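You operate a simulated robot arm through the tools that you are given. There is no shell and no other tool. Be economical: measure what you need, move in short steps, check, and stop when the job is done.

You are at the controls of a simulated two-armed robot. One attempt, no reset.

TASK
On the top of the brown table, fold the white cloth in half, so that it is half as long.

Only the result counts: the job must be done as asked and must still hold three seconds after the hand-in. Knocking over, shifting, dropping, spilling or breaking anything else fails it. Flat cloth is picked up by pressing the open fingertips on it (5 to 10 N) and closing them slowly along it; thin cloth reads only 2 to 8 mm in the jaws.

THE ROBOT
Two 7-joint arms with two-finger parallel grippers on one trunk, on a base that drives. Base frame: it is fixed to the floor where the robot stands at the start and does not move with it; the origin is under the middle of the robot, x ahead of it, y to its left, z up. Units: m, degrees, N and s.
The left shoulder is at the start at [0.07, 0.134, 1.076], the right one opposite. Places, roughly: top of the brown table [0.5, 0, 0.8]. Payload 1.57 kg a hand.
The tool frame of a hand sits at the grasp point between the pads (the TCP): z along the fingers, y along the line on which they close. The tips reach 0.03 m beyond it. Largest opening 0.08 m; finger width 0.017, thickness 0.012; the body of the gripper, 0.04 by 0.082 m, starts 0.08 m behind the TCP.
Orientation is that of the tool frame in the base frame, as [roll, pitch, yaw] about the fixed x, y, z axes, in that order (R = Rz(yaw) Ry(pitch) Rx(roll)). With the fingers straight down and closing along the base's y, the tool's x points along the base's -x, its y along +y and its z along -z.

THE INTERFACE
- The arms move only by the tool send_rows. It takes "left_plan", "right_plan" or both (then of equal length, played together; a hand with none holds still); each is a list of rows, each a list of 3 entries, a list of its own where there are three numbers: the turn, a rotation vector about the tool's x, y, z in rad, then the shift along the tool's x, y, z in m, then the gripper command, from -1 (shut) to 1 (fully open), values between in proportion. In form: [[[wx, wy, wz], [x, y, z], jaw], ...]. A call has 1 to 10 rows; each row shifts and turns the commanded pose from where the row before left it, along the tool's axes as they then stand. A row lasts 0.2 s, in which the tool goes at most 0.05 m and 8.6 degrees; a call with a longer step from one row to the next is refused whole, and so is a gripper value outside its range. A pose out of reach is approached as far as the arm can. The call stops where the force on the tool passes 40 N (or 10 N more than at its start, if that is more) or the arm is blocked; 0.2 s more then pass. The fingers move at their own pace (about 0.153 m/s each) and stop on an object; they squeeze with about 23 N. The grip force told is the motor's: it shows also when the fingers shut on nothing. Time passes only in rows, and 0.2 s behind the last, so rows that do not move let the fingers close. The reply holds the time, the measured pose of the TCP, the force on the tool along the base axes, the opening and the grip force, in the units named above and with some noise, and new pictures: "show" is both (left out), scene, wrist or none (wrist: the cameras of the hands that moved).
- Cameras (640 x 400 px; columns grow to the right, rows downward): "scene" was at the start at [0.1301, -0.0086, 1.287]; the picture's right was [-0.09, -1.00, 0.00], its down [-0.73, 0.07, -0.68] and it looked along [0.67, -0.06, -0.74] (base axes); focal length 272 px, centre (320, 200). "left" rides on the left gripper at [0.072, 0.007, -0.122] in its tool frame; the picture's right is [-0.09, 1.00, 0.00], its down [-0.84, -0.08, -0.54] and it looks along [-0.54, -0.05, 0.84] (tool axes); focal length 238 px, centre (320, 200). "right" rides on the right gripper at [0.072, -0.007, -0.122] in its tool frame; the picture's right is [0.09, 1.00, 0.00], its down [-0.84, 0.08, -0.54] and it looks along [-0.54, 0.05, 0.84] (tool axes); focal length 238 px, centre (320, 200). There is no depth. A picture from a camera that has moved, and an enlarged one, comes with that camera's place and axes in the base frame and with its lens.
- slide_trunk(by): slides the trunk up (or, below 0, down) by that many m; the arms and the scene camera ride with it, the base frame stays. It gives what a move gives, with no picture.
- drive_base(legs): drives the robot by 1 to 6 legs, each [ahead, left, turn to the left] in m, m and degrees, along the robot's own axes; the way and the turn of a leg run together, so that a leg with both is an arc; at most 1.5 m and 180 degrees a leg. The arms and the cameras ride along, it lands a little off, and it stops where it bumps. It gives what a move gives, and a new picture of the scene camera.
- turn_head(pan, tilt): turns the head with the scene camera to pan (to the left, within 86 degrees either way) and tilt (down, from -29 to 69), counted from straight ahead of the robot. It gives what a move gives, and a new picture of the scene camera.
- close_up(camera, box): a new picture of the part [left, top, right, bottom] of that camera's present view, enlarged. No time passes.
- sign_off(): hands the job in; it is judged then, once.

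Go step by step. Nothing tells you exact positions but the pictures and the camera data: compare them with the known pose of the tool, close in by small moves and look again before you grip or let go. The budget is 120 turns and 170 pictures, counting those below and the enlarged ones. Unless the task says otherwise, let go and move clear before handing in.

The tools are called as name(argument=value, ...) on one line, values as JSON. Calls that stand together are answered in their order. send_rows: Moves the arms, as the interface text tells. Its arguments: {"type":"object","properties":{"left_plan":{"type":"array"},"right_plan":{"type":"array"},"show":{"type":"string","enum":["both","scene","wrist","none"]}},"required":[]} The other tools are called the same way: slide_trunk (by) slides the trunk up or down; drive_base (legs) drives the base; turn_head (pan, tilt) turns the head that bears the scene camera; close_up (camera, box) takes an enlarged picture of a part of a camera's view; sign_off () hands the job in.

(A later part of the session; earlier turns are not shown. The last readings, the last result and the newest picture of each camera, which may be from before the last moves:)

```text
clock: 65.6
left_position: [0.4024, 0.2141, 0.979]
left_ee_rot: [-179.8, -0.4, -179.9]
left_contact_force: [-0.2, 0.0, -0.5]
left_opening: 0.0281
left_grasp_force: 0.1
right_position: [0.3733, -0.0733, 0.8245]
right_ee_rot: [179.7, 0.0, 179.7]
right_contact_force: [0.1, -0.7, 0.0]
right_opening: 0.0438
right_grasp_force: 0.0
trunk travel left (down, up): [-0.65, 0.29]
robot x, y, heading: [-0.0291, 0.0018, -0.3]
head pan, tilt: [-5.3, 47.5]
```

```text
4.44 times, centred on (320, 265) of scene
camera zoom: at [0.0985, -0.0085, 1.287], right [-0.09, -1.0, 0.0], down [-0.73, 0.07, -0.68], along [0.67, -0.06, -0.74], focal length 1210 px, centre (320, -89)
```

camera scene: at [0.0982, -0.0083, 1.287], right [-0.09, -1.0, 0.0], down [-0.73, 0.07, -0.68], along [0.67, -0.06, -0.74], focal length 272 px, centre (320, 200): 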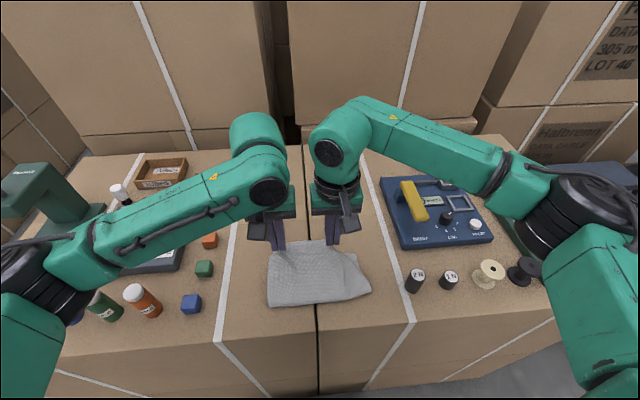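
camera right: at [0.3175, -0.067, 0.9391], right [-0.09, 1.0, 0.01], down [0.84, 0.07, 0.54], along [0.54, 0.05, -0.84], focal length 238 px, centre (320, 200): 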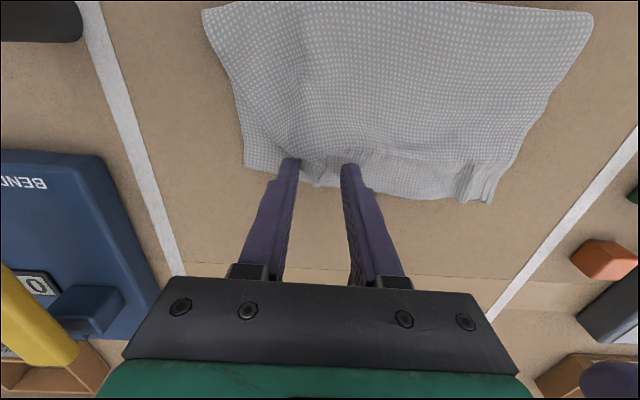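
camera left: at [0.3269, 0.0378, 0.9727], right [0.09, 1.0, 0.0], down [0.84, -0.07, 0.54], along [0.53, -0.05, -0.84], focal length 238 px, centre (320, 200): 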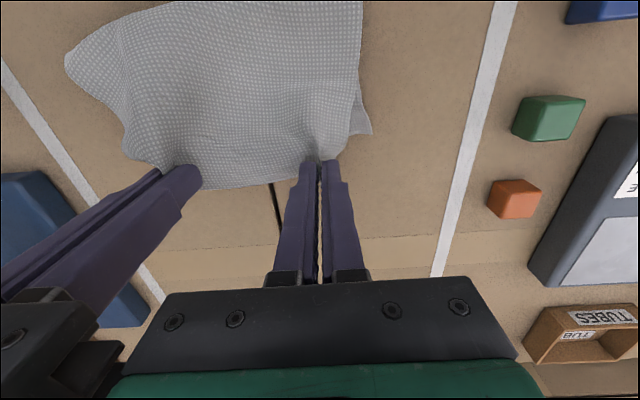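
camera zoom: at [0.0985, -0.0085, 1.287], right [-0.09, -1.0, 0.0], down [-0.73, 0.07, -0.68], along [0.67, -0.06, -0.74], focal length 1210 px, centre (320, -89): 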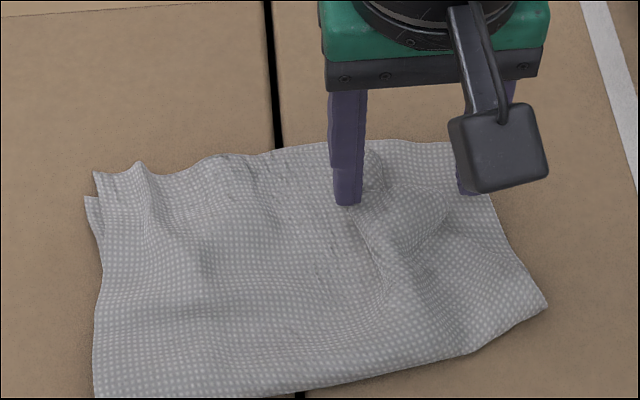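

The bump stands right between the fingers. I'll lower a little, close and lift it by ~6 cm.

send_rows(right_plan=[[[0, 0, 0], [0, 0, 0.006], 0.1], [[0, 0, 0], [0, 0, 0], -0.3], [[0, 0, 0], [0, 0, 0], -0.6], [[0, 0, 0], [0, 0, 0], -0.85], [[0, 0, 0], [0, 0, 0], -1], [[0, 0, 0], [0, 0, 0], -1], [[0, 0, 0], [0, 0, -0.015], -1], [[0, 0, 0], [0, 0, -0.025], -1], [[0, 0, 0], [0, 0, -0.025], -1], [[0, 0, 0], [0, 0, 0], -1]], show="none")

close_up(camera="right", box=[200, 0, 520, 200])

close_up(camera="scene", box=[250, 210, 390, 310])

close_up(camera="left", box=[0, 0, 320, 200])

```text
clock: 67.8
left_position: [0.402, 0.2142, 0.9789]
left_ee_rot: [-179.6, -0.4, -179.8]
left_contact_force: [0.6, -0.7, 0.7]
left_opening: 0.0279
left_grasp_force: 0.0
right_position: [0.3714, -0.0732, 0.8835]
right_ee_rot: [179.6, 0.0, 179.9]
right_contact_force: [0.2, -0.3, 0.0]
right_opening: 0.004
right_grasp_force: 23.0
trunk travel left (down, up): [-0.65, 0.29]
robot x, y, heading: [-0.0317, 0.0017, -0.2]
head pan, tilt: [-5.3, 47.5]
```

```text
2.00 times, centred on (360, 100) of right
camera zoom: at [0.3002, -0.0797, 1.0045], right [-0.09, 1.0, 0.01], down [0.84, 0.07, 0.54], along [0.54, 0.05, -0.84], focal length 477 px, centre (240, 400)
```

zoom: 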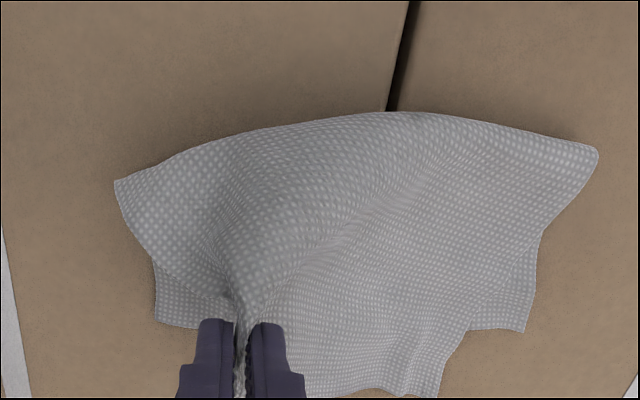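

```text
4.00 times, centred on (320, 260) of scene
camera zoom: at [0.0986, -0.0084, 1.287], right [-0.09, -1.0, 0.0], down [-0.73, 0.07, -0.68], along [0.67, -0.06, -0.74], focal length 1089 px, centre (320, -40)
```

zoom: 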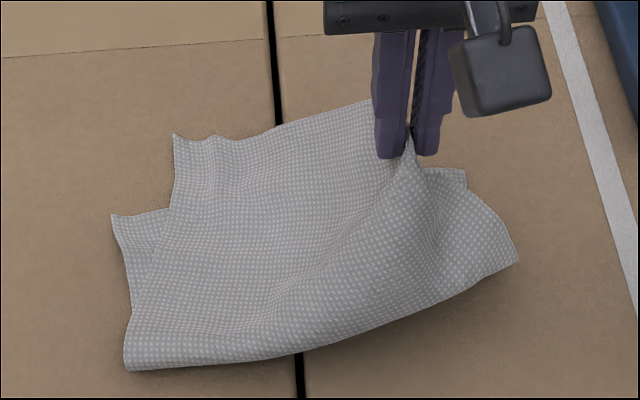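

```text
2.00 times, centred on (160, 100) of left
camera zoom: at [0.3306, 0.2199, 1.1028], right [0.09, 1.0, -0.01], down [0.84, -0.07, 0.54], along [0.53, -0.05, -0.84], focal length 477 px, centre (640, 400)
```

zoom: 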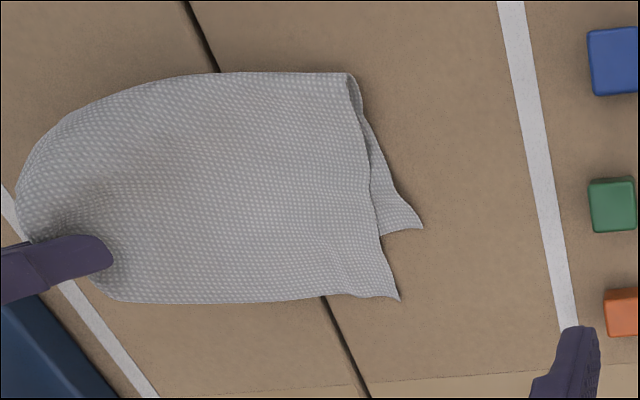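

The tuck is opened up now. I'll look closer at where the top layer's right corner hangs.

close_up(camera="left", box=[0, 70, 160, 190])

close_up(camera="right", box=[230, 110, 430, 235])

```text
3.33 times, centred on (80, 130) of left
camera zoom: at [0.3306, 0.2199, 1.1028], right [0.09, 1.0, -0.01], down [0.84, -0.07, 0.54], along [0.53, -0.05, -0.84], focal length 794 px, centre (1120, 433)
```

zoom: 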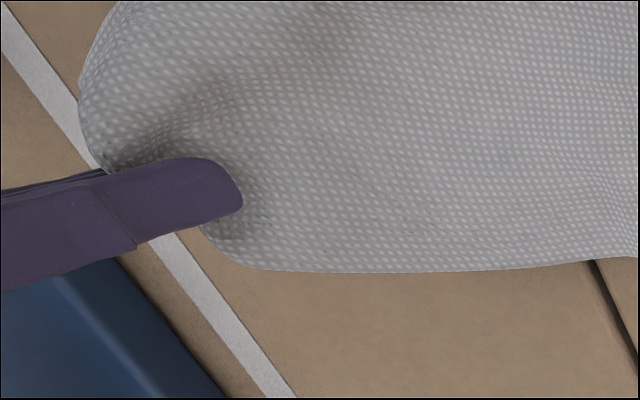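

```text
3.20 times, centred on (330, 172) of right
camera zoom: at [0.3002, -0.0797, 1.0045], right [-0.09, 1.0, 0.01], down [0.84, 0.07, 0.54], along [0.54, 0.05, -0.84], focal length 763 px, centre (288, 288)
```

zoom: 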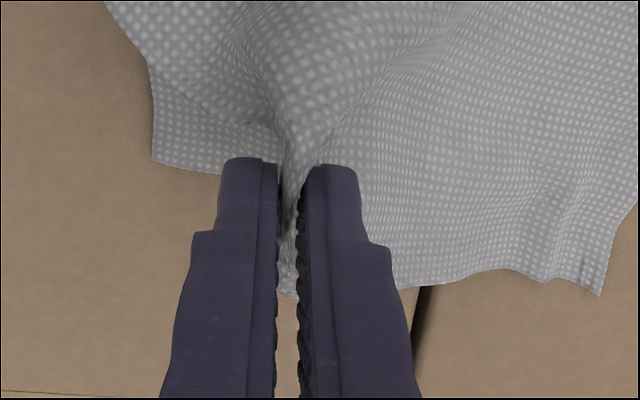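

The top layer's left corner lies at about [0.435, 0.038], 3–4 cm off the lower one's [0.388, 0.070]. I'll take that corner with the left hand, so both hands can re-lay the top layer together.

send_rows(left_plan=[[[0, 0, 0], [-0.005, -0.039, 0], -0.3], [[0, 0, 0], [-0.005, -0.039, 0], -0.3], [[0, 0, 0], [-0.005, -0.039, 0], -0.3], [[0, 0, 0], [-0.005, -0.039, 0.01], -0.3], [[0, 0, 0], [-0.003, -0.036, 0.02], -0.3], [[0, 0, 0], [0, 0, 0.04], -0.3], [[0, 0, 0], [0, 0, 0.04], -0.3], [[0, 0, 0], [0, 0, 0.04], -0.3], [[0, 0, 0], [0, 0, 0.01], -0.3], [[0, 0, 0], [0, 0, 0], -0.3]], show="none")

close_up(camera="left", box=[140, 40, 460, 240])

```text
clock: 70.0
left_position: [0.4232, 0.0204, 0.8206]
left_ee_rot: [-179.7, -0.5, -179.8]
left_contact_force: [0.4, -0.4, -0.3]
left_opening: 0.0281
left_grasp_force: 0.0
right_position: [0.3712, -0.0728, 0.8819]
right_ee_rot: [179.8, 0.0, 179.9]
right_contact_force: [0.2, -0.1, 0.7]
right_opening: 0.0041
right_grasp_force: 22.7
trunk travel left (down, up): [-0.65, 0.29]
robot x, y, heading: [-0.0325, 0.001, -0.0]
head pan, tilt: [-5.3, 47.5]
```

```text
2.00 times, centred on (300, 140) of left
camera zoom: at [0.3529, 0.0268, 0.9434], right [0.09, 1.0, -0.01], down [0.84, -0.07, 0.54], along [0.53, -0.05, -0.84], focal length 477 px, centre (360, 320)
```

zoom: 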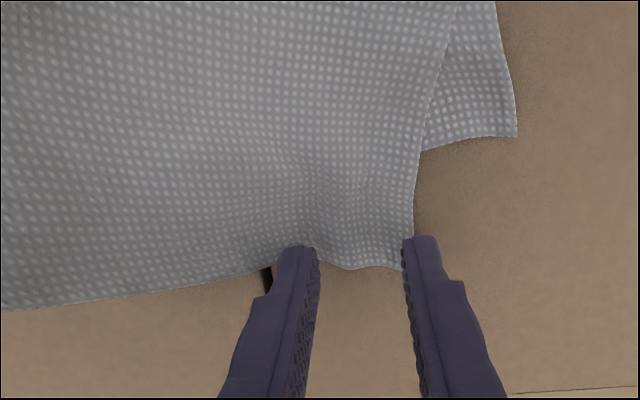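

send_rows(left_plan=[[[0, 0, 0], [0, -0.007, 0], -0.35], [[0, 0, 0], [0, 0, 0.005], -0.35], [[0, 0, 0], [0, 0, 0.003], -0.35], [[0, 0, 0], [0, 0, 0.001], -0.35], [[0, 0, 0], [0, 0, 0], -0.5], [[0, 0, 0], [0, 0, 0], -0.65], [[0, 0, 0], [0, 0, 0], -0.8], [[0, 0, 0], [0, 0, 0], -0.9], [[0, 0, 0], [0, 0, 0], -1], [[0, 0, 0], [0, 0, 0], -1]], show="wrist")

```text
clock: 72.2
left_position: [0.4241, 0.0129, 0.811]
left_ee_rot: [-179.7, -0.2, -179.9]
left_contact_force: [0.9, -1.3, 3.9]
left_opening: 0.0022
left_grasp_force: 23.0
right_position: [0.3719, -0.073, 0.8819]
right_ee_rot: [179.7, 0.0, 179.8]
right_contact_force: [0.5, 0.8, -0.5]
right_opening: 0.0042
right_grasp_force: 22.9
trunk travel left (down, up): [-0.65, 0.29]
robot x, y, heading: [-0.0324, -0.0015, -0.1]
head pan, tilt: [-5.3, 47.5]
camera left: at [0.3523, 0.0197, 0.9352], right [0.09, 1.0, -0.01], down [0.84, -0.07, 0.54], along [0.53, -0.05, -0.84], focal length 238 px, centre (320, 200)
```

left: 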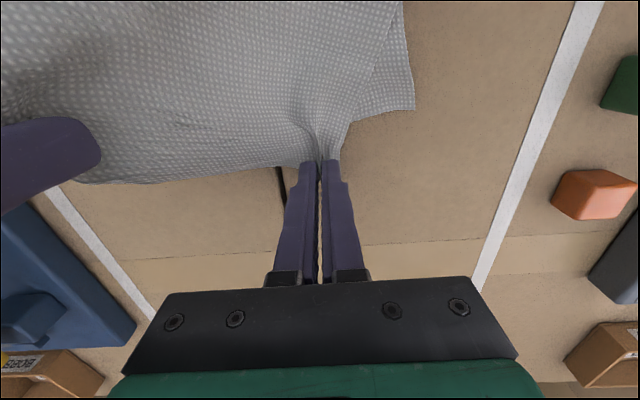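

The left corner is held. Now I'll lift it, shift the right hand outward so the hanging right corner lands in its place, and lower the right.

send_rows(left_plan=[[[0, 0, 0], [0.006, 0, -0.015], -1], [[0, 0, 0], [0.008, 0, -0.02], -1], [[0, 0, 0], [0.008, -0.001, -0.018], -1], [[0, 0, 0], [0.008, -0.001, 0], -1], [[0, 0, 0], [0, -0.001, 0], -1], [[0, 0, 0], [0, 0, 0], -1], [[0, 0, 0], [0, 0, 0], -1], [[0, 0, 0], [0, 0, 0], -1]], right_plan=[[[0, 0, 0], [0, -0.004, 0], -1], [[0, 0, 0], [0, -0.005, 0], -1], [[0, 0, 0], [0, -0.006, 0], -1], [[0, 0, 0], [0, -0.006, 0], -1], [[0, 0, 0], [0, -0.006, 0], -1], [[0, 0, 0], [0, 0, 0.015], -1], [[0, 0, 0], [0, 0, 0.015], -1], [[0, 0, 0], [0, 0, 0], -1]], show="wrist")

close_up(camera="scene", box=[250, 210, 390, 310])

```text
clock: 74.0
left_position: [0.3939, 0.0107, 0.865]
left_ee_rot: [-179.7, -0.4, -179.9]
left_contact_force: [0.9, 1.1, -0.2]
left_opening: 0.0023
left_grasp_force: 23.3
right_position: [0.3721, -0.1012, 0.8525]
right_ee_rot: [179.7, 0.0, 179.8]
right_contact_force: [0.0, 0.6, 0.0]
right_opening: 0.0042
right_grasp_force: 23.3
trunk travel left (down, up): [-0.65, 0.29]
robot x, y, heading: [-0.0326, -0.0002, -0.3]
head pan, tilt: [-5.3, 47.5]
camera right: at [0.301, -0.1071, 0.9736], right [-0.09, 1.0, 0.01], down [0.84, 0.07, 0.54], along [0.54, 0.05, -0.84], focal length 238 px, centre (320, 200)
camera left: at [0.3228, 0.0173, 0.988], right [0.09, 1.0, -0.01], down [0.84, -0.07, 0.54], along [0.53, -0.05, -0.84], focal length 238 px, centre (320, 200)
```

right: 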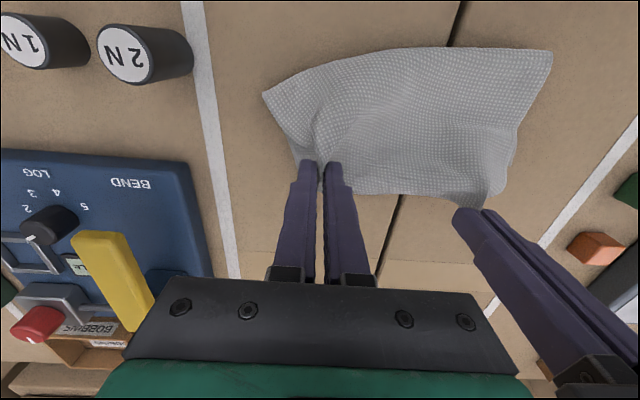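
left: 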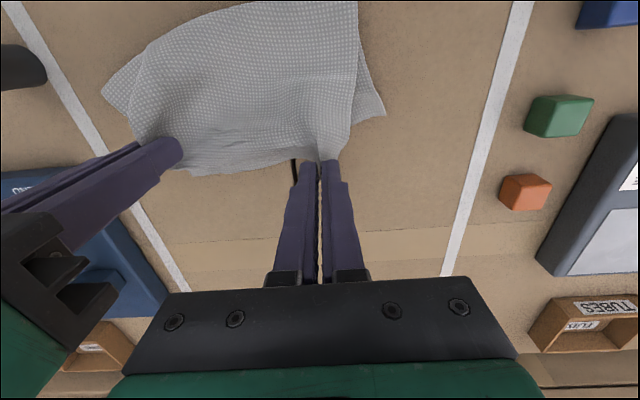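

```text
4.00 times, centred on (320, 260) of scene
camera zoom: at [0.0983, -0.0083, 1.287], right [-0.09, -1.0, 0.0], down [-0.73, 0.07, -0.68], along [0.67, -0.06, -0.74], focal length 1089 px, centre (320, -40)
```

zoom: 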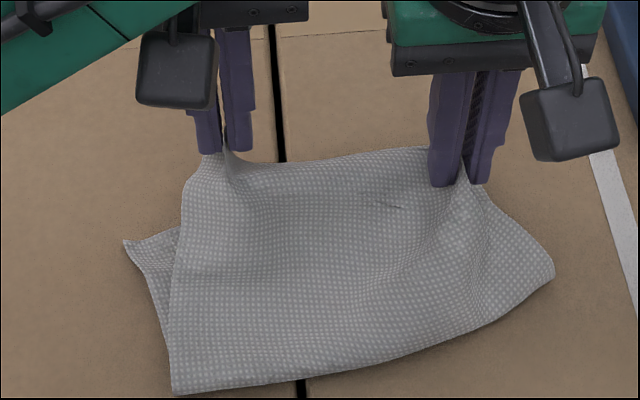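

Now both hands swing left together: the right one lowering as it goes so its corner rolls out, the left one staying up first and lowering at the end.

send_rows(left_plan=[[[0, 0, 0], [0.004, 0.012, 0], -1], [[0, 0, 0], [0.004, 0.012, 0], -1], [[0, 0, 0], [0.004, 0.012, 0], -1], [[0, 0, 0], [0.003, 0.009, 0], -1], [[0, 0, 0], [0, 0, 0.018], -1], [[0, 0, 0], [0, -0.002, 0.016], -1], [[0, 0, 0], [0, -0.002, 0.012], -1], [[0, 0, 0], [0, 0, 0], -1]], right_plan=[[[0, 0, 0], [0, 0.009, 0.012], -1], [[0, 0, 0], [0, 0.009, 0.01], -1], [[0, 0, 0], [0, 0.009, 0.006], -1], [[0, 0, 0], [0, 0.006, 0.004], -1], [[0, 0, 0], [0, 0, 0], -1], [[0, 0, 0], [0, 0, 0], -1], [[0, 0, 0], [0, 0, 0], -1], [[0, 0, 0], [0, 0, 0], -1]], show="wrist")

close_up(camera="scene", box=[250, 210, 390, 310])

```text
clock: 75.8
left_position: [0.3791, 0.0517, 0.8178]
left_ee_rot: [-179.7, -0.3, -179.8]
left_contact_force: [0.6, -3.6, 1.1]
left_opening: 0.0021
left_grasp_force: 23.2
right_position: [0.3715, -0.0679, 0.8208]
right_ee_rot: [179.8, 0.0, 179.7]
right_contact_force: [-0.7, 2.7, 0.1]
right_opening: 0.0045
right_grasp_force: 22.8
trunk travel left (down, up): [-0.65, 0.29]
robot x, y, heading: [-0.0287, -0.0002, -0.2]
head pan, tilt: [-5.3, 47.5]
camera right: at [0.3008, -0.0739, 0.9418], right [-0.09, 1.0, 0.01], down [0.84, 0.07, 0.54], along [0.54, 0.05, -0.84], focal length 238 px, centre (320, 200)
camera left: at [0.308, 0.058, 0.9421], right [0.09, 1.0, -0.01], down [0.84, -0.07, 0.54], along [0.53, -0.05, -0.84], focal length 238 px, centre (320, 200)
```

right: 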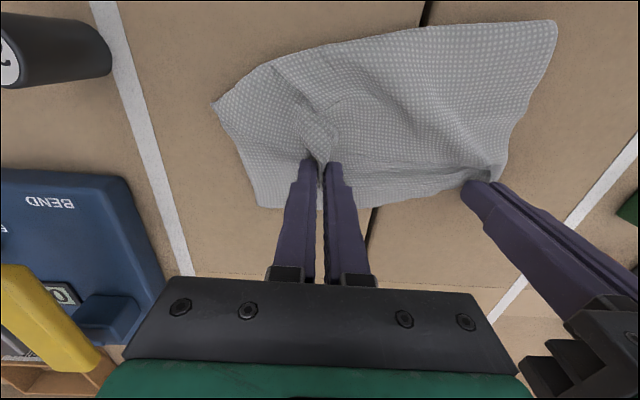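
left: 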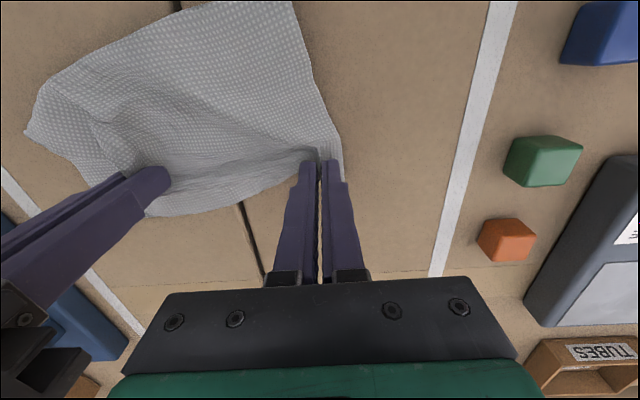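

```text
4.00 times, centred on (320, 260) of scene
camera zoom: at [0.0984, -0.0084, 1.287], right [-0.09, -1.0, 0.0], down [-0.73, 0.07, -0.68], along [0.67, -0.06, -0.74], focal length 1089 px, centre (320, -40)
```

zoom: 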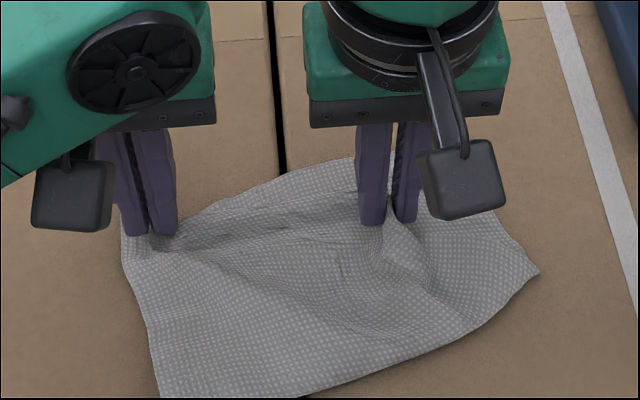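

The left corner now sits on the lower one. I'll open the right hand gently and look at the right corner.

send_rows(right_plan=[[[0, 0, 0], [0, 0, 0], -0.85], [[0, 0, 0], [0, 0, 0], -0.7], [[0, 0, 0], [0, 0, 0], -0.4], [[0, 0, 0], [0, 0, -0.015], -0.4], [[0, 0, 0], [0, 0, -0.03], -0.4], [[0, 0, 0], [0, 0, -0.04], -0.4], [[0, 0, 0], [-0.02, 0, -0.02], -0.4]], show="none")

close_up(camera="right", box=[210, 0, 490, 170])

close_up(camera="scene", box=[250, 220, 380, 310])

```text
clock: 77.4
left_position: [0.3782, 0.0522, 0.8183]
left_ee_rot: [-179.8, -0.5, -179.9]
left_contact_force: [-0.1, 0.4, 0.3]
left_opening: 0.002
left_grasp_force: 22.9
right_position: [0.392, -0.0677, 0.9261]
right_ee_rot: [179.7, 0.0, 179.7]
right_contact_force: [-0.6, -0.2, -0.1]
right_opening: 0.0242
right_grasp_force: 0.1
trunk travel left (down, up): [-0.65, 0.29]
robot x, y, heading: [-0.0312, 0.0008, -0.0]
head pan, tilt: [-5.3, 47.5]
```

```text
2.29 times, centred on (350, 85) of right
camera zoom: at [0.3211, -0.0743, 1.0473], right [-0.09, 1.0, 0.01], down [0.84, 0.07, 0.54], along [0.54, 0.05, -0.84], focal length 545 px, centre (251, 463)
```

zoom: 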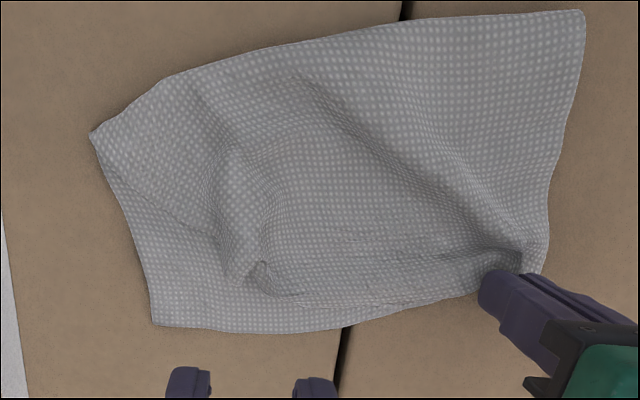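

```text
4.44 times, centred on (315, 265) of scene
camera zoom: at [0.0992, -0.008, 1.2869], right [-0.09, -1.0, 0.0], down [-0.73, 0.07, -0.68], along [0.67, -0.06, -0.74], focal length 1210 px, centre (342, -89)
```

zoom: 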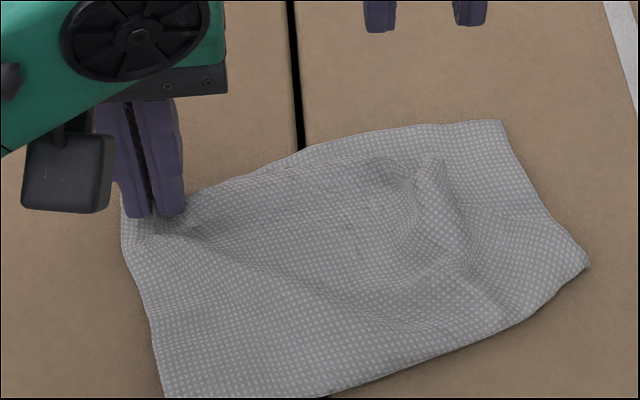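

The right corner stays tucked under. The reliable cure was hanging: I'll clear the top layer back from the far edge, grip the lower layer's clean corners much closer to their tips, and repeat the hang-and-lay, letting the crumpled edge fall open at the bottom.

send_rows(left_plan=[[[0, 0, 0], [0.01, 0, -0.03], -1], [[0, 0, 0], [0.025, -0.005, -0.005], -1], [[0, 0, 0], [0.025, -0.005, 0.005], -1], [[0, 0, 0], [0.01, 0, 0.02], -1], [[0, 0, 0], [0, 0, 0.005], -1], [[0, 0, 0], [0, 0, 0], -0.7], [[0, 0, 0], [0, 0, 0], -0.3], [[0, 0, 0], [0, 0, -0.03], -0.3], [[0, 0, 0], [0, 0, -0.04], -0.3], [[0, 0, 0], [-0.03, 0.02, -0.03], -0.3]], show="none")

close_up(camera="scene", box=[240, 210, 390, 310])

close_up(camera="left", box=[80, 0, 400, 200])

```text
clock: 79.6
left_position: [0.3397, 0.0629, 0.9253]
left_ee_rot: [-179.7, -0.5, -179.9]
left_contact_force: [0.8, -0.5, 0.8]
left_opening: 0.0282
left_grasp_force: 0.0
right_position: [0.392, -0.0685, 0.9255]
right_ee_rot: [179.8, 0.0, 179.7]
right_contact_force: [0.7, 0.4, -0.2]
right_opening: 0.0239
right_grasp_force: 0.1
trunk travel left (down, up): [-0.65, 0.29]
robot x, y, heading: [-0.0293, -0.0002, -0.2]
head pan, tilt: [-5.3, 47.5]
```

```text
4.00 times, centred on (315, 260) of scene
camera zoom: at [0.0991, -0.0075, 1.2869], right [-0.09, -1.0, 0.0], down [-0.73, 0.07, -0.68], along [0.67, -0.06, -0.74], focal length 1089 px, centre (340, -40)
```

zoom: 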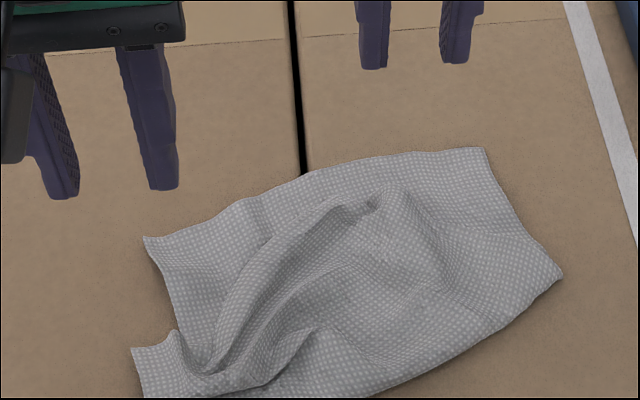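

```text
2.00 times, centred on (240, 100) of left
camera zoom: at [0.2696, 0.0692, 1.0487], right [0.09, 1.0, -0.01], down [0.84, -0.07, 0.54], along [0.53, -0.05, -0.84], focal length 477 px, centre (480, 400)
```

zoom: 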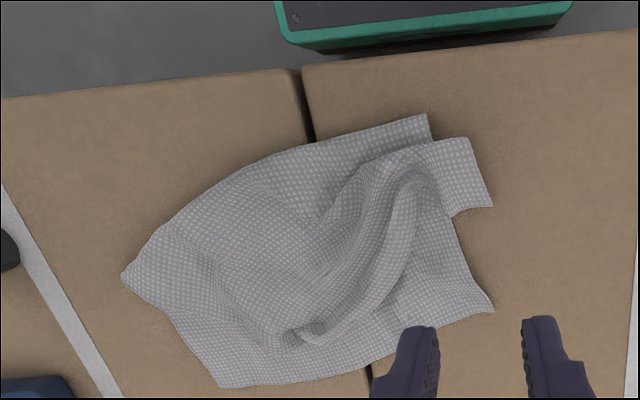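

The lower layer's far edge is free, with clean corners at [0.377, 0.067] and [0.4135, -0.116]. I'll line up close to the corners, turned along the edge.

send_rows(left_plan=[[[0, 0, 0], [-0.0164, -0.0096, 0.02], -0.4], [[0, 0, 0], [-0.0164, -0.0096, 0.02], -0.4], [[0, 0, -0.0995], [0, 0, 0.03], -0.4], [[0, 0, -0.0995], [0, 0, 0.033], -0.4], [[0, 0, 0], [0, 0, 0], -0.4]], right_plan=[[[0, 0, 0], [-0.0042, -0.0139, 0.02], -0.4], [[0, 0, 0], [-0.0042, -0.0139, 0.02], -0.4], [[0, 0, -0.0995], [0, 0, 0.03], -0.4], [[0, 0, -0.0995], [0, 0, 0.033], -0.4], [[0, 0, 0], [0, 0, 0], -0.4]], show="wrist")

```text
clock: 80.8
left_position: [0.3732, 0.0444, 0.8196]
left_ee_rot: [-179.7, -0.4, -168.4]
left_contact_force: [-0.3, 0.3, 0.5]
left_opening: 0.024
left_grasp_force: 0.0
right_position: [0.3997, -0.0964, 0.8223]
right_ee_rot: [179.7, 0.0, -168.9]
right_contact_force: [-0.2, 0.2, 0.3]
right_opening: 0.0241
right_grasp_force: 0.1
trunk travel left (down, up): [-0.65, 0.29]
robot x, y, heading: [-0.0322, 0.0018, 0.0]
head pan, tilt: [-5.3, 47.5]
camera right: at [0.3308, -0.1162, 0.9434], right [-0.28, 0.96, 0.0], down [0.81, 0.24, 0.54], along [0.52, 0.16, -0.84], focal length 238 px, centre (320, 200)
camera left: at [0.3005, 0.0358, 0.9434], right [-0.11, 0.99, 0.0], down [0.84, 0.1, 0.54], along [0.53, 0.06, -0.84], focal length 238 px, centre (320, 200)
```

right: 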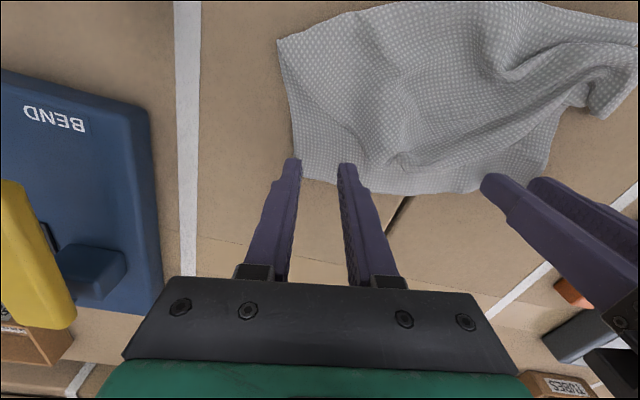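
left: 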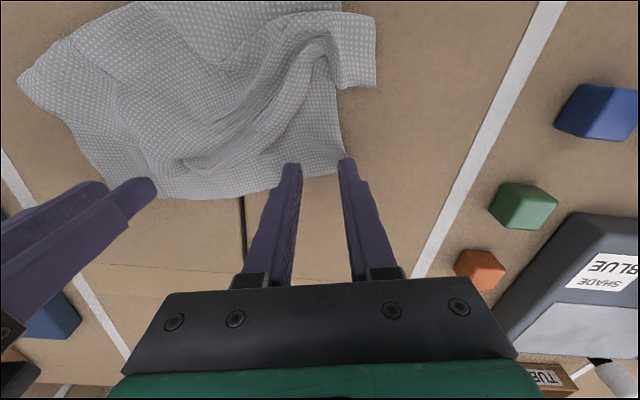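

Slight correction inward, then press and close slowly.

send_rows(left_plan=[[[0, 0, 0], [0.004, -0.006, 0], -0.4], [[0, 0, 0], [0, 0, 0.005], -0.4], [[0, 0, 0], [0, 0, 0.003], -0.4], [[0, 0, 0], [0, 0, 0.001], -0.4]], right_plan=[[[0, 0, 0], [0.004, 0.006, 0], -0.4], [[0, 0, 0], [0, 0, 0.006], -0.4], [[0, 0, 0], [0, 0, 0.004], -0.4], [[0, 0, 0], [0, 0, 0.001], -0.4]], show="wrist")

```text
clock: 81.8
left_position: [0.3681, 0.0364, 0.8114]
left_ee_rot: [-179.8, -0.4, -168.6]
left_contact_force: [-0.2, -0.2, 0.8]
left_opening: 0.0242
left_grasp_force: 0.5
right_position: [0.3963, -0.0901, 0.8122]
right_ee_rot: [179.9, 0.0, -168.8]
right_contact_force: [0.8, 0.6, 1.8]
right_opening: 0.0239
right_grasp_force: 0.4
trunk travel left (down, up): [-0.65, 0.29]
robot x, y, heading: [-0.0293, 0.0007, 0.2]
head pan, tilt: [-5.3, 47.5]
camera right: at [0.3265, -0.1107, 0.9331], right [-0.28, 0.96, 0.01], down [0.81, 0.23, 0.54], along [0.52, 0.16, -0.84], focal length 238 px, centre (320, 200)
camera left: at [0.2977, 0.0282, 0.9355], right [-0.11, 0.99, 0.0], down [0.84, 0.09, 0.54], along [0.53, 0.05, -0.84], focal length 238 px, centre (320, 200)
```

right: 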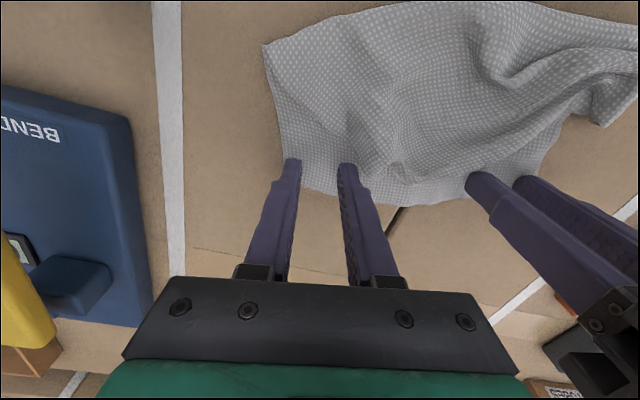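
left: 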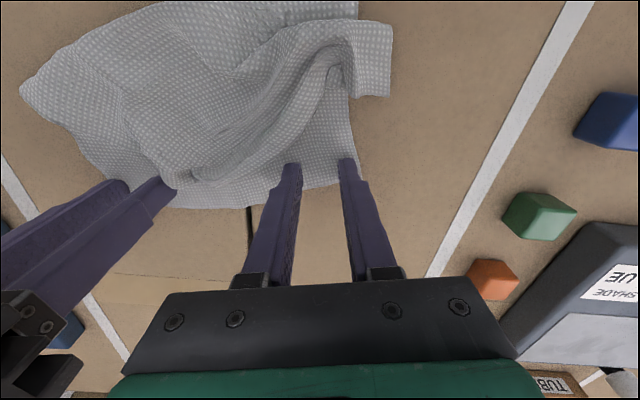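

close_up(camera="right", box=[260, 100, 500, 250])

```text
2.67 times, centred on (380, 175) of right
camera zoom: at [0.3265, -0.1107, 0.9331], right [-0.28, 0.96, 0.01], down [0.81, 0.23, 0.54], along [0.52, 0.16, -0.84], focal length 636 px, centre (160, 267)
```

zoom: 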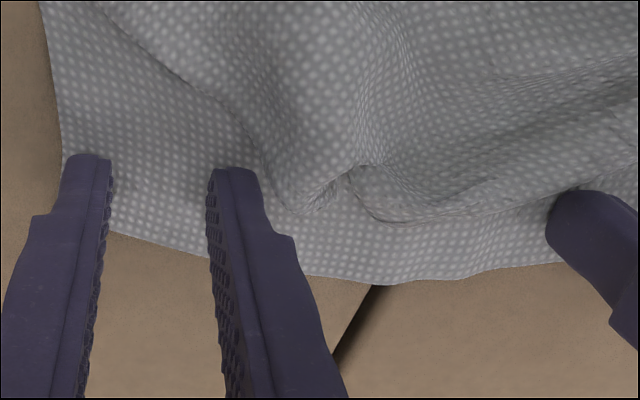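

Only the lower layer lies between the right fingers. Pressing slightly more and closing.

send_rows(left_plan=[[[0, 0, 0], [0, 0, 0.0012], -0.4], [[0, 0, 0], [0, 0, 0], -0.4], [[0, 0, 0], [0, 0, 0], -0.5], [[0, 0, 0], [0, 0, 0], -0.6], [[0, 0, 0], [0, 0, 0], -0.7], [[0, 0, 0], [0, 0, 0], -0.8], [[0, 0, 0], [0, 0, 0], -0.9], [[0, 0, 0], [0, 0, 0], -1], [[0, 0, 0], [0, 0, 0], -1]], right_plan=[[[0, 0, 0], [0, 0, 0.001], -0.4], [[0, 0, 0], [0, 0, 0], -0.4], [[0, 0, 0], [0, 0, 0], -0.5], [[0, 0, 0], [0, 0, 0], -0.6], [[0, 0, 0], [0, 0, 0], -0.7], [[0, 0, 0], [0, 0, 0], -0.8], [[0, 0, 0], [0, 0, 0], -0.9], [[0, 0, 0], [0, 0, 0], -1], [[0, 0, 0], [0, 0, 0], -1]], show="none")

send_rows(left_plan=[[[0, 0, 0], [0, -0.001, -0.01], -1], [[0, 0, 0], [0, -0.001, -0.025], -1], [[0, 0, 0], [0, 0, -0.035], -1], [[0, 0, 0], [0, 0, -0.04], -1], [[0, 0, 0], [0, 0, -0.04], -1], [[0, 0, 0], [0, 0, -0.04], -1], [[0, 0, 0], [0, 0, -0.04], -1], [[0, 0, 0], [0, 0, -0.02], -1], [[0, 0, 0], [0, 0, 0], -1]], right_plan=[[[0, 0, 0], [0, 0.001, -0.01], -1], [[0, 0, 0], [0, 0.001, -0.025], -1], [[0, 0, 0], [0, 0, -0.035], -1], [[0, 0, 0], [0, 0, -0.04], -1], [[0, 0, 0], [0, 0, -0.04], -1], [[0, 0, 0], [0, 0, -0.04], -1], [[0, 0, 0], [0, 0, -0.04], -1], [[0, 0, 0], [0, 0, -0.02], -1], [[0, 0, 0], [0, 0, 0], -1]], show="scene")

close_up(camera="scene", box=[200, 100, 440, 290])

```text
clock: 83.8
left_position: [0.3671, 0.0342, 0.8109]
left_ee_rot: [-179.4, -0.3, -168.6]
left_contact_force: [4.0, -22.7, 6.8]
left_opening: 0.0026
left_grasp_force: 23.3
right_position: [0.3923, -0.0882, 0.8125]
right_ee_rot: [179.6, 0.2, -168.7]
right_contact_force: [-4.0, 24.0, 8.1]
right_opening: 0.0029
right_grasp_force: 23.2
trunk travel left (down, up): [-0.65, 0.29]
robot x, y, heading: [-0.0331, -0.001, 0.1]
head pan, tilt: [-5.3, 47.5]
```

```text
clock: 85.8
left_position: [0.3715, 0.0345, 1.0605]
left_ee_rot: [-179.6, -0.4, -168.5]
left_contact_force: [4.2, -23.2, -1.2]
left_opening: 0.0024
left_grasp_force: 23.4
right_position: [0.396, -0.0889, 1.0606]
right_ee_rot: [179.6, 0.1, -168.8]
right_contact_force: [-3.4, 21.6, 0.1]
right_opening: 0.0028
right_grasp_force: 23.0
trunk travel left (down, up): [-0.65, 0.29]
robot x, y, heading: [-0.0332, 0.0001, 0.1]
head pan, tilt: [-5.3, 47.5]
camera scene: at [0.099, -0.0084, 1.2869], right [-0.09, -1.0, 0.0], down [-0.73, 0.07, -0.68], along [0.67, -0.06, -0.74], focal length 272 px, centre (320, 200)
```

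scene: 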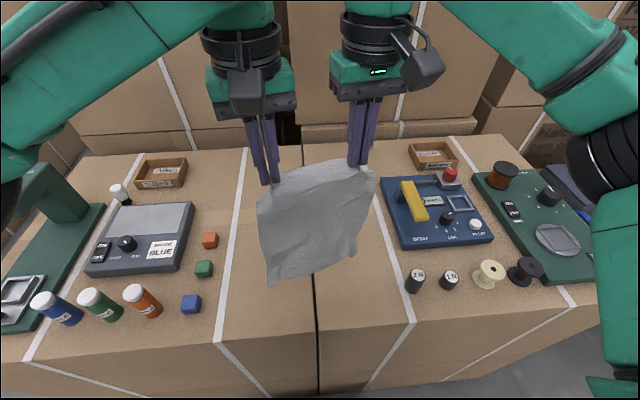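

```text
2.11 times, centred on (320, 195) of scene
camera zoom: at [0.099, -0.0084, 1.2869], right [-0.09, -1.0, 0.0], down [-0.73, 0.07, -0.68], along [0.67, -0.06, -0.74], focal length 573 px, centre (320, 210)
```

zoom: 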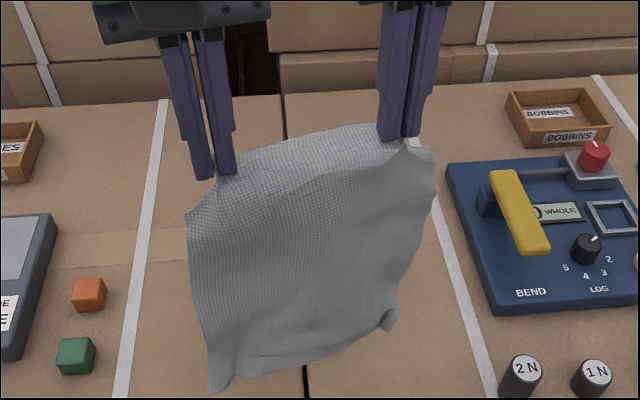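

Now the cloth hangs flat and open, all four corners free. I'll square it up and centre it, then let it settle.

send_rows(left_plan=[[[0, 0, 0], [-0.0177, 0.0009, -0.005], -1], [[0, 0, 0], [-0.0177, 0.0009, -0.005], -1], [[0, 0, 0], [-0.0177, 0.0009, 0], -1], [[0, 0, 0], [-0.0177, 0.0009, 0], -1], [[0, 0, 0.0995], [0, 0, 0], -1], [[0, 0, 0.0995], [0, 0, 0], -1], [[0, 0, 0], [0, 0, 0], -1], [[0, 0, 0], [0, 0, 0], -1], [[0, 0, 0], [0, 0, 0], -1]], right_plan=[[[0, 0, 0], [-0.0118, 0.0027, -0.005], -1], [[0, 0, 0], [-0.0118, 0.0027, -0.005], -1], [[0, 0, 0], [-0.0118, 0.0027, 0], -1], [[0, 0, 0], [-0.0118, 0.0027, 0], -1], [[0, 0, 0.0995], [0, 0, 0], -1], [[0, 0, 0.0995], [0, 0, 0], -1], [[0, 0, 0], [0, 0, 0], -1], [[0, 0, 0], [0, 0, 0], -1], [[0, 0, 0], [0, 0, 0], -1]], show="none")

close_up(camera="scene", box=[200, 100, 440, 290])

```text
clock: 87.8
left_position: [0.4391, 0.0527, 1.0693]
left_ee_rot: [-179.8, -0.4, -179.9]
left_contact_force: [-0.6, -12.7, 0.0]
left_opening: 0.0022
left_grasp_force: 22.5
right_position: [0.4393, -0.0698, 1.0708]
right_ee_rot: [179.7, 0.0, 179.8]
right_contact_force: [0.5, 13.2, 0.2]
right_opening: 0.0022
right_grasp_force: 22.9
trunk travel left (down, up): [-0.65, 0.29]
robot x, y, heading: [-0.0297, 0.004, -0.3]
head pan, tilt: [-5.3, 47.5]
```

```text
2.11 times, centred on (320, 195) of scene
camera zoom: at [0.0986, -0.0083, 1.287], right [-0.09, -1.0, 0.0], down [-0.73, 0.07, -0.68], along [0.67, -0.06, -0.74], focal length 573 px, centre (320, 210)
```

zoom: 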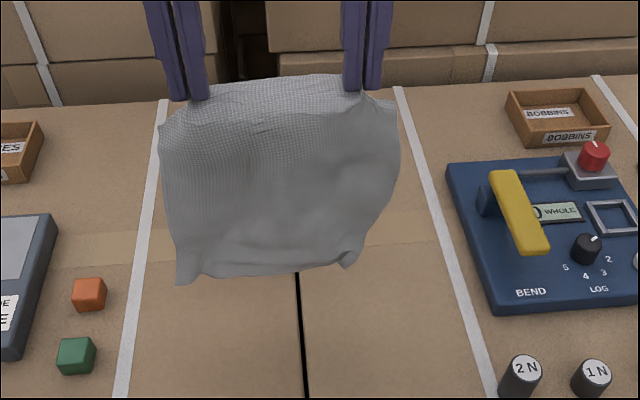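

All clean. Repeating the lay-down: touch the loose edge down at x ≈ 0.47, then back toward me while lowering.

send_rows(left_plan=[[[0, 0, 0], [-0.02, 0, 0.02], -1], [[0, 0, 0], [-0.01, 0, 0.025], -1], [[0, 0, 0], [0.03, 0, 0.008], -1], [[0, 0, 0], [0.03, 0, 0.012], -1], [[0, 0, 0], [0.03, 0, 0.02], -1], [[0, 0, 0], [0.025, 0, 0.03], -1], [[0, 0, 0], [0.01, 0, 0.037], -1], [[0, 0, 0], [0, 0, 0], -1]], right_plan=[[[0, 0, 0], [-0.02, 0, 0.02], -1], [[0, 0, 0], [-0.01, 0, 0.025], -1], [[0, 0, 0], [0.03, 0, 0.008], -1], [[0, 0, 0], [0.03, 0, 0.012], -1], [[0, 0, 0], [0.03, 0, 0.02], -1], [[0, 0, 0], [0.025, 0, 0.03], -1], [[0, 0, 0], [0.01, 0, 0.037], -1], [[0, 0, 0], [0, 0, 0], -1]], show="wrist")

close_up(camera="scene", box=[220, 190, 400, 330])

```text
clock: 89.6
left_position: [0.3423, 0.0532, 0.9181]
left_ee_rot: [-179.7, -0.3, -179.7]
left_contact_force: [-0.5, -9.6, -0.4]
left_opening: 0.0023
left_grasp_force: 22.8
right_position: [0.3438, -0.0691, 0.9177]
right_ee_rot: [179.7, 0.1, 179.8]
right_contact_force: [0.1, 9.5, 0.0]
right_opening: 0.0019
right_grasp_force: 23.1
trunk travel left (down, up): [-0.65, 0.29]
robot x, y, heading: [-0.03, -0.0028, -0.2]
head pan, tilt: [-5.3, 47.5]
camera right: at [0.272, -0.0755, 1.0392], right [-0.09, 1.0, 0.01], down [0.84, 0.07, 0.54], along [0.54, 0.05, -0.84], focal length 238 px, centre (320, 200)
camera left: at [0.2714, 0.0583, 1.0414], right [0.09, 1.0, -0.01], down [0.84, -0.07, 0.54], along [0.53, -0.05, -0.84], focal length 238 px, centre (320, 200)
```

right: 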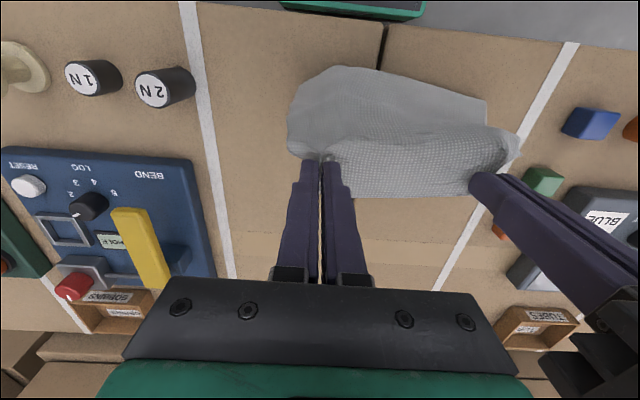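
left: 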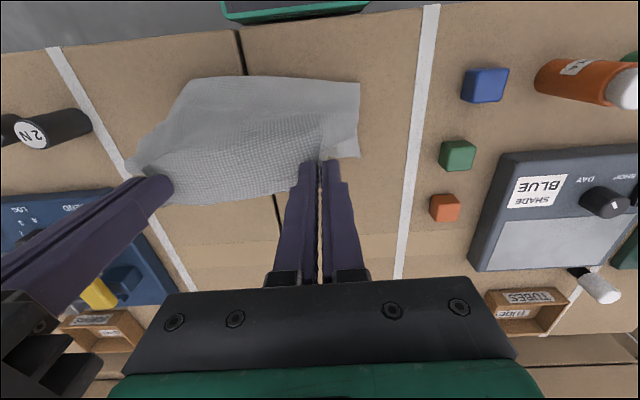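

```text
2.86 times, centred on (310, 260) of scene
camera zoom: at [0.0979, -0.0083, 1.2871], right [-0.09, -1.0, 0.0], down [-0.73, 0.07, -0.68], along [0.67, -0.06, -0.74], focal length 778 px, centre (349, 29)
```

zoom: 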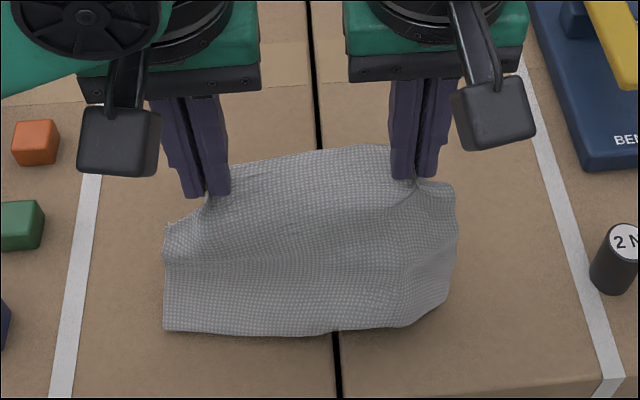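

The loose half is down with its left corner at about [0.379, 0.091]. Next, bring the held edge forward above it and look for the lower right corner.

send_rows(left_plan=[[[0, 0, 0], [-0.015, 0.004, 0.008], -1], [[0, 0, 0], [-0.015, 0.004, 0.017], -1], [[0, 0, 0], [-0.005, 0.004, 0.02], -1], [[0, 0, 0], [0, 0, 0], -1]], right_plan=[[[0, 0, 0], [-0.015, 0.004, 0.008], -1], [[0, 0, 0], [-0.015, 0.004, 0.017], -1], [[0, 0, 0], [-0.005, 0.004, 0.02], -1], [[0, 0, 0], [0, 0, 0], -1]], show="wrist")

close_up(camera="scene", box=[220, 190, 400, 330])

```text
clock: 90.6
left_position: [0.3777, 0.0629, 0.8725]
left_ee_rot: [-179.7, -0.3, -179.9]
left_contact_force: [-0.3, -6.9, 0.8]
left_opening: 0.0023
left_grasp_force: 23.0
right_position: [0.3786, -0.0573, 0.8717]
right_ee_rot: [179.7, 0.0, 179.8]
right_contact_force: [0.5, 6.8, 0.0]
right_opening: 0.0018
right_grasp_force: 23.1
trunk travel left (down, up): [-0.65, 0.29]
robot x, y, heading: [-0.0327, 0.0003, -0.0]
head pan, tilt: [-5.3, 47.5]
camera right: at [0.3075, -0.0633, 0.9948], right [-0.09, 1.0, 0.01], down [0.84, 0.07, 0.54], along [0.54, 0.05, -0.84], focal length 238 px, centre (320, 200)
camera left: at [0.3069, 0.0694, 0.9963], right [0.09, 1.0, -0.01], down [0.84, -0.07, 0.54], along [0.53, -0.05, -0.84], focal length 238 px, centre (320, 200)
```

right: 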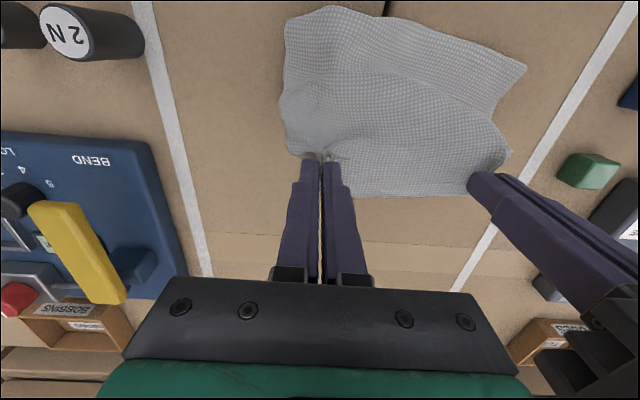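
left: 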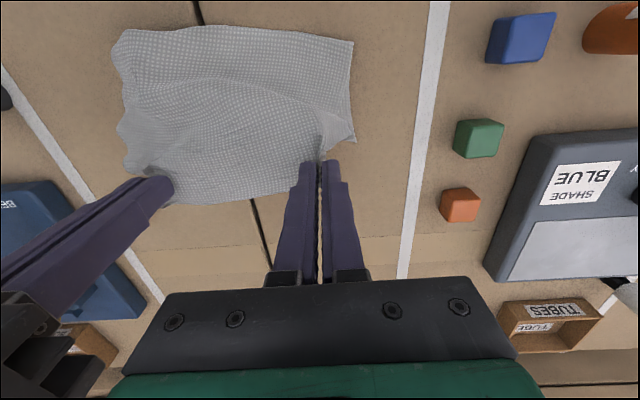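

```text
2.86 times, centred on (310, 260) of scene
camera zoom: at [0.0982, -0.0085, 1.287], right [-0.09, -1.0, 0.0], down [-0.73, 0.07, -0.68], along [0.67, -0.06, -0.74], focal length 778 px, centre (349, 29)
```

zoom: 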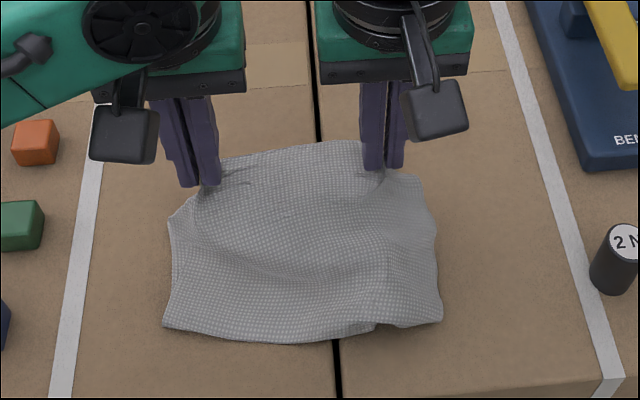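

I can't yet see the lower layer's right corner; a closer look at the right side.

close_up(camera="right", box=[260, 0, 540, 210])

close_up(camera="left", box=[100, 10, 380, 220])

```text
1.90 times, centred on (400, 105) of right
camera zoom: at [0.3075, -0.0633, 0.9948], right [-0.09, 1.0, 0.01], down [0.84, 0.07, 0.54], along [0.54, 0.05, -0.84], focal length 454 px, centre (168, 381)
```

zoom: 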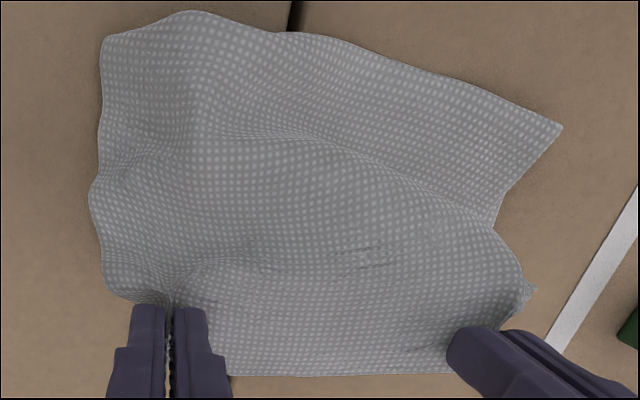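

```text
1.90 times, centred on (240, 115) of left
camera zoom: at [0.3069, 0.0694, 0.9963], right [0.09, 1.0, -0.01], down [0.84, -0.07, 0.54], along [0.53, -0.05, -0.84], focal length 454 px, centre (472, 362)
```

zoom: 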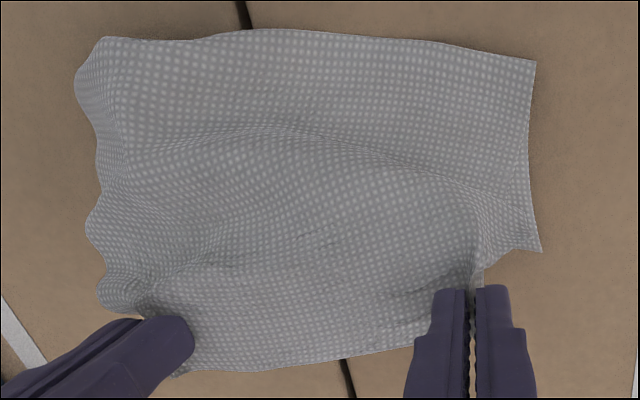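

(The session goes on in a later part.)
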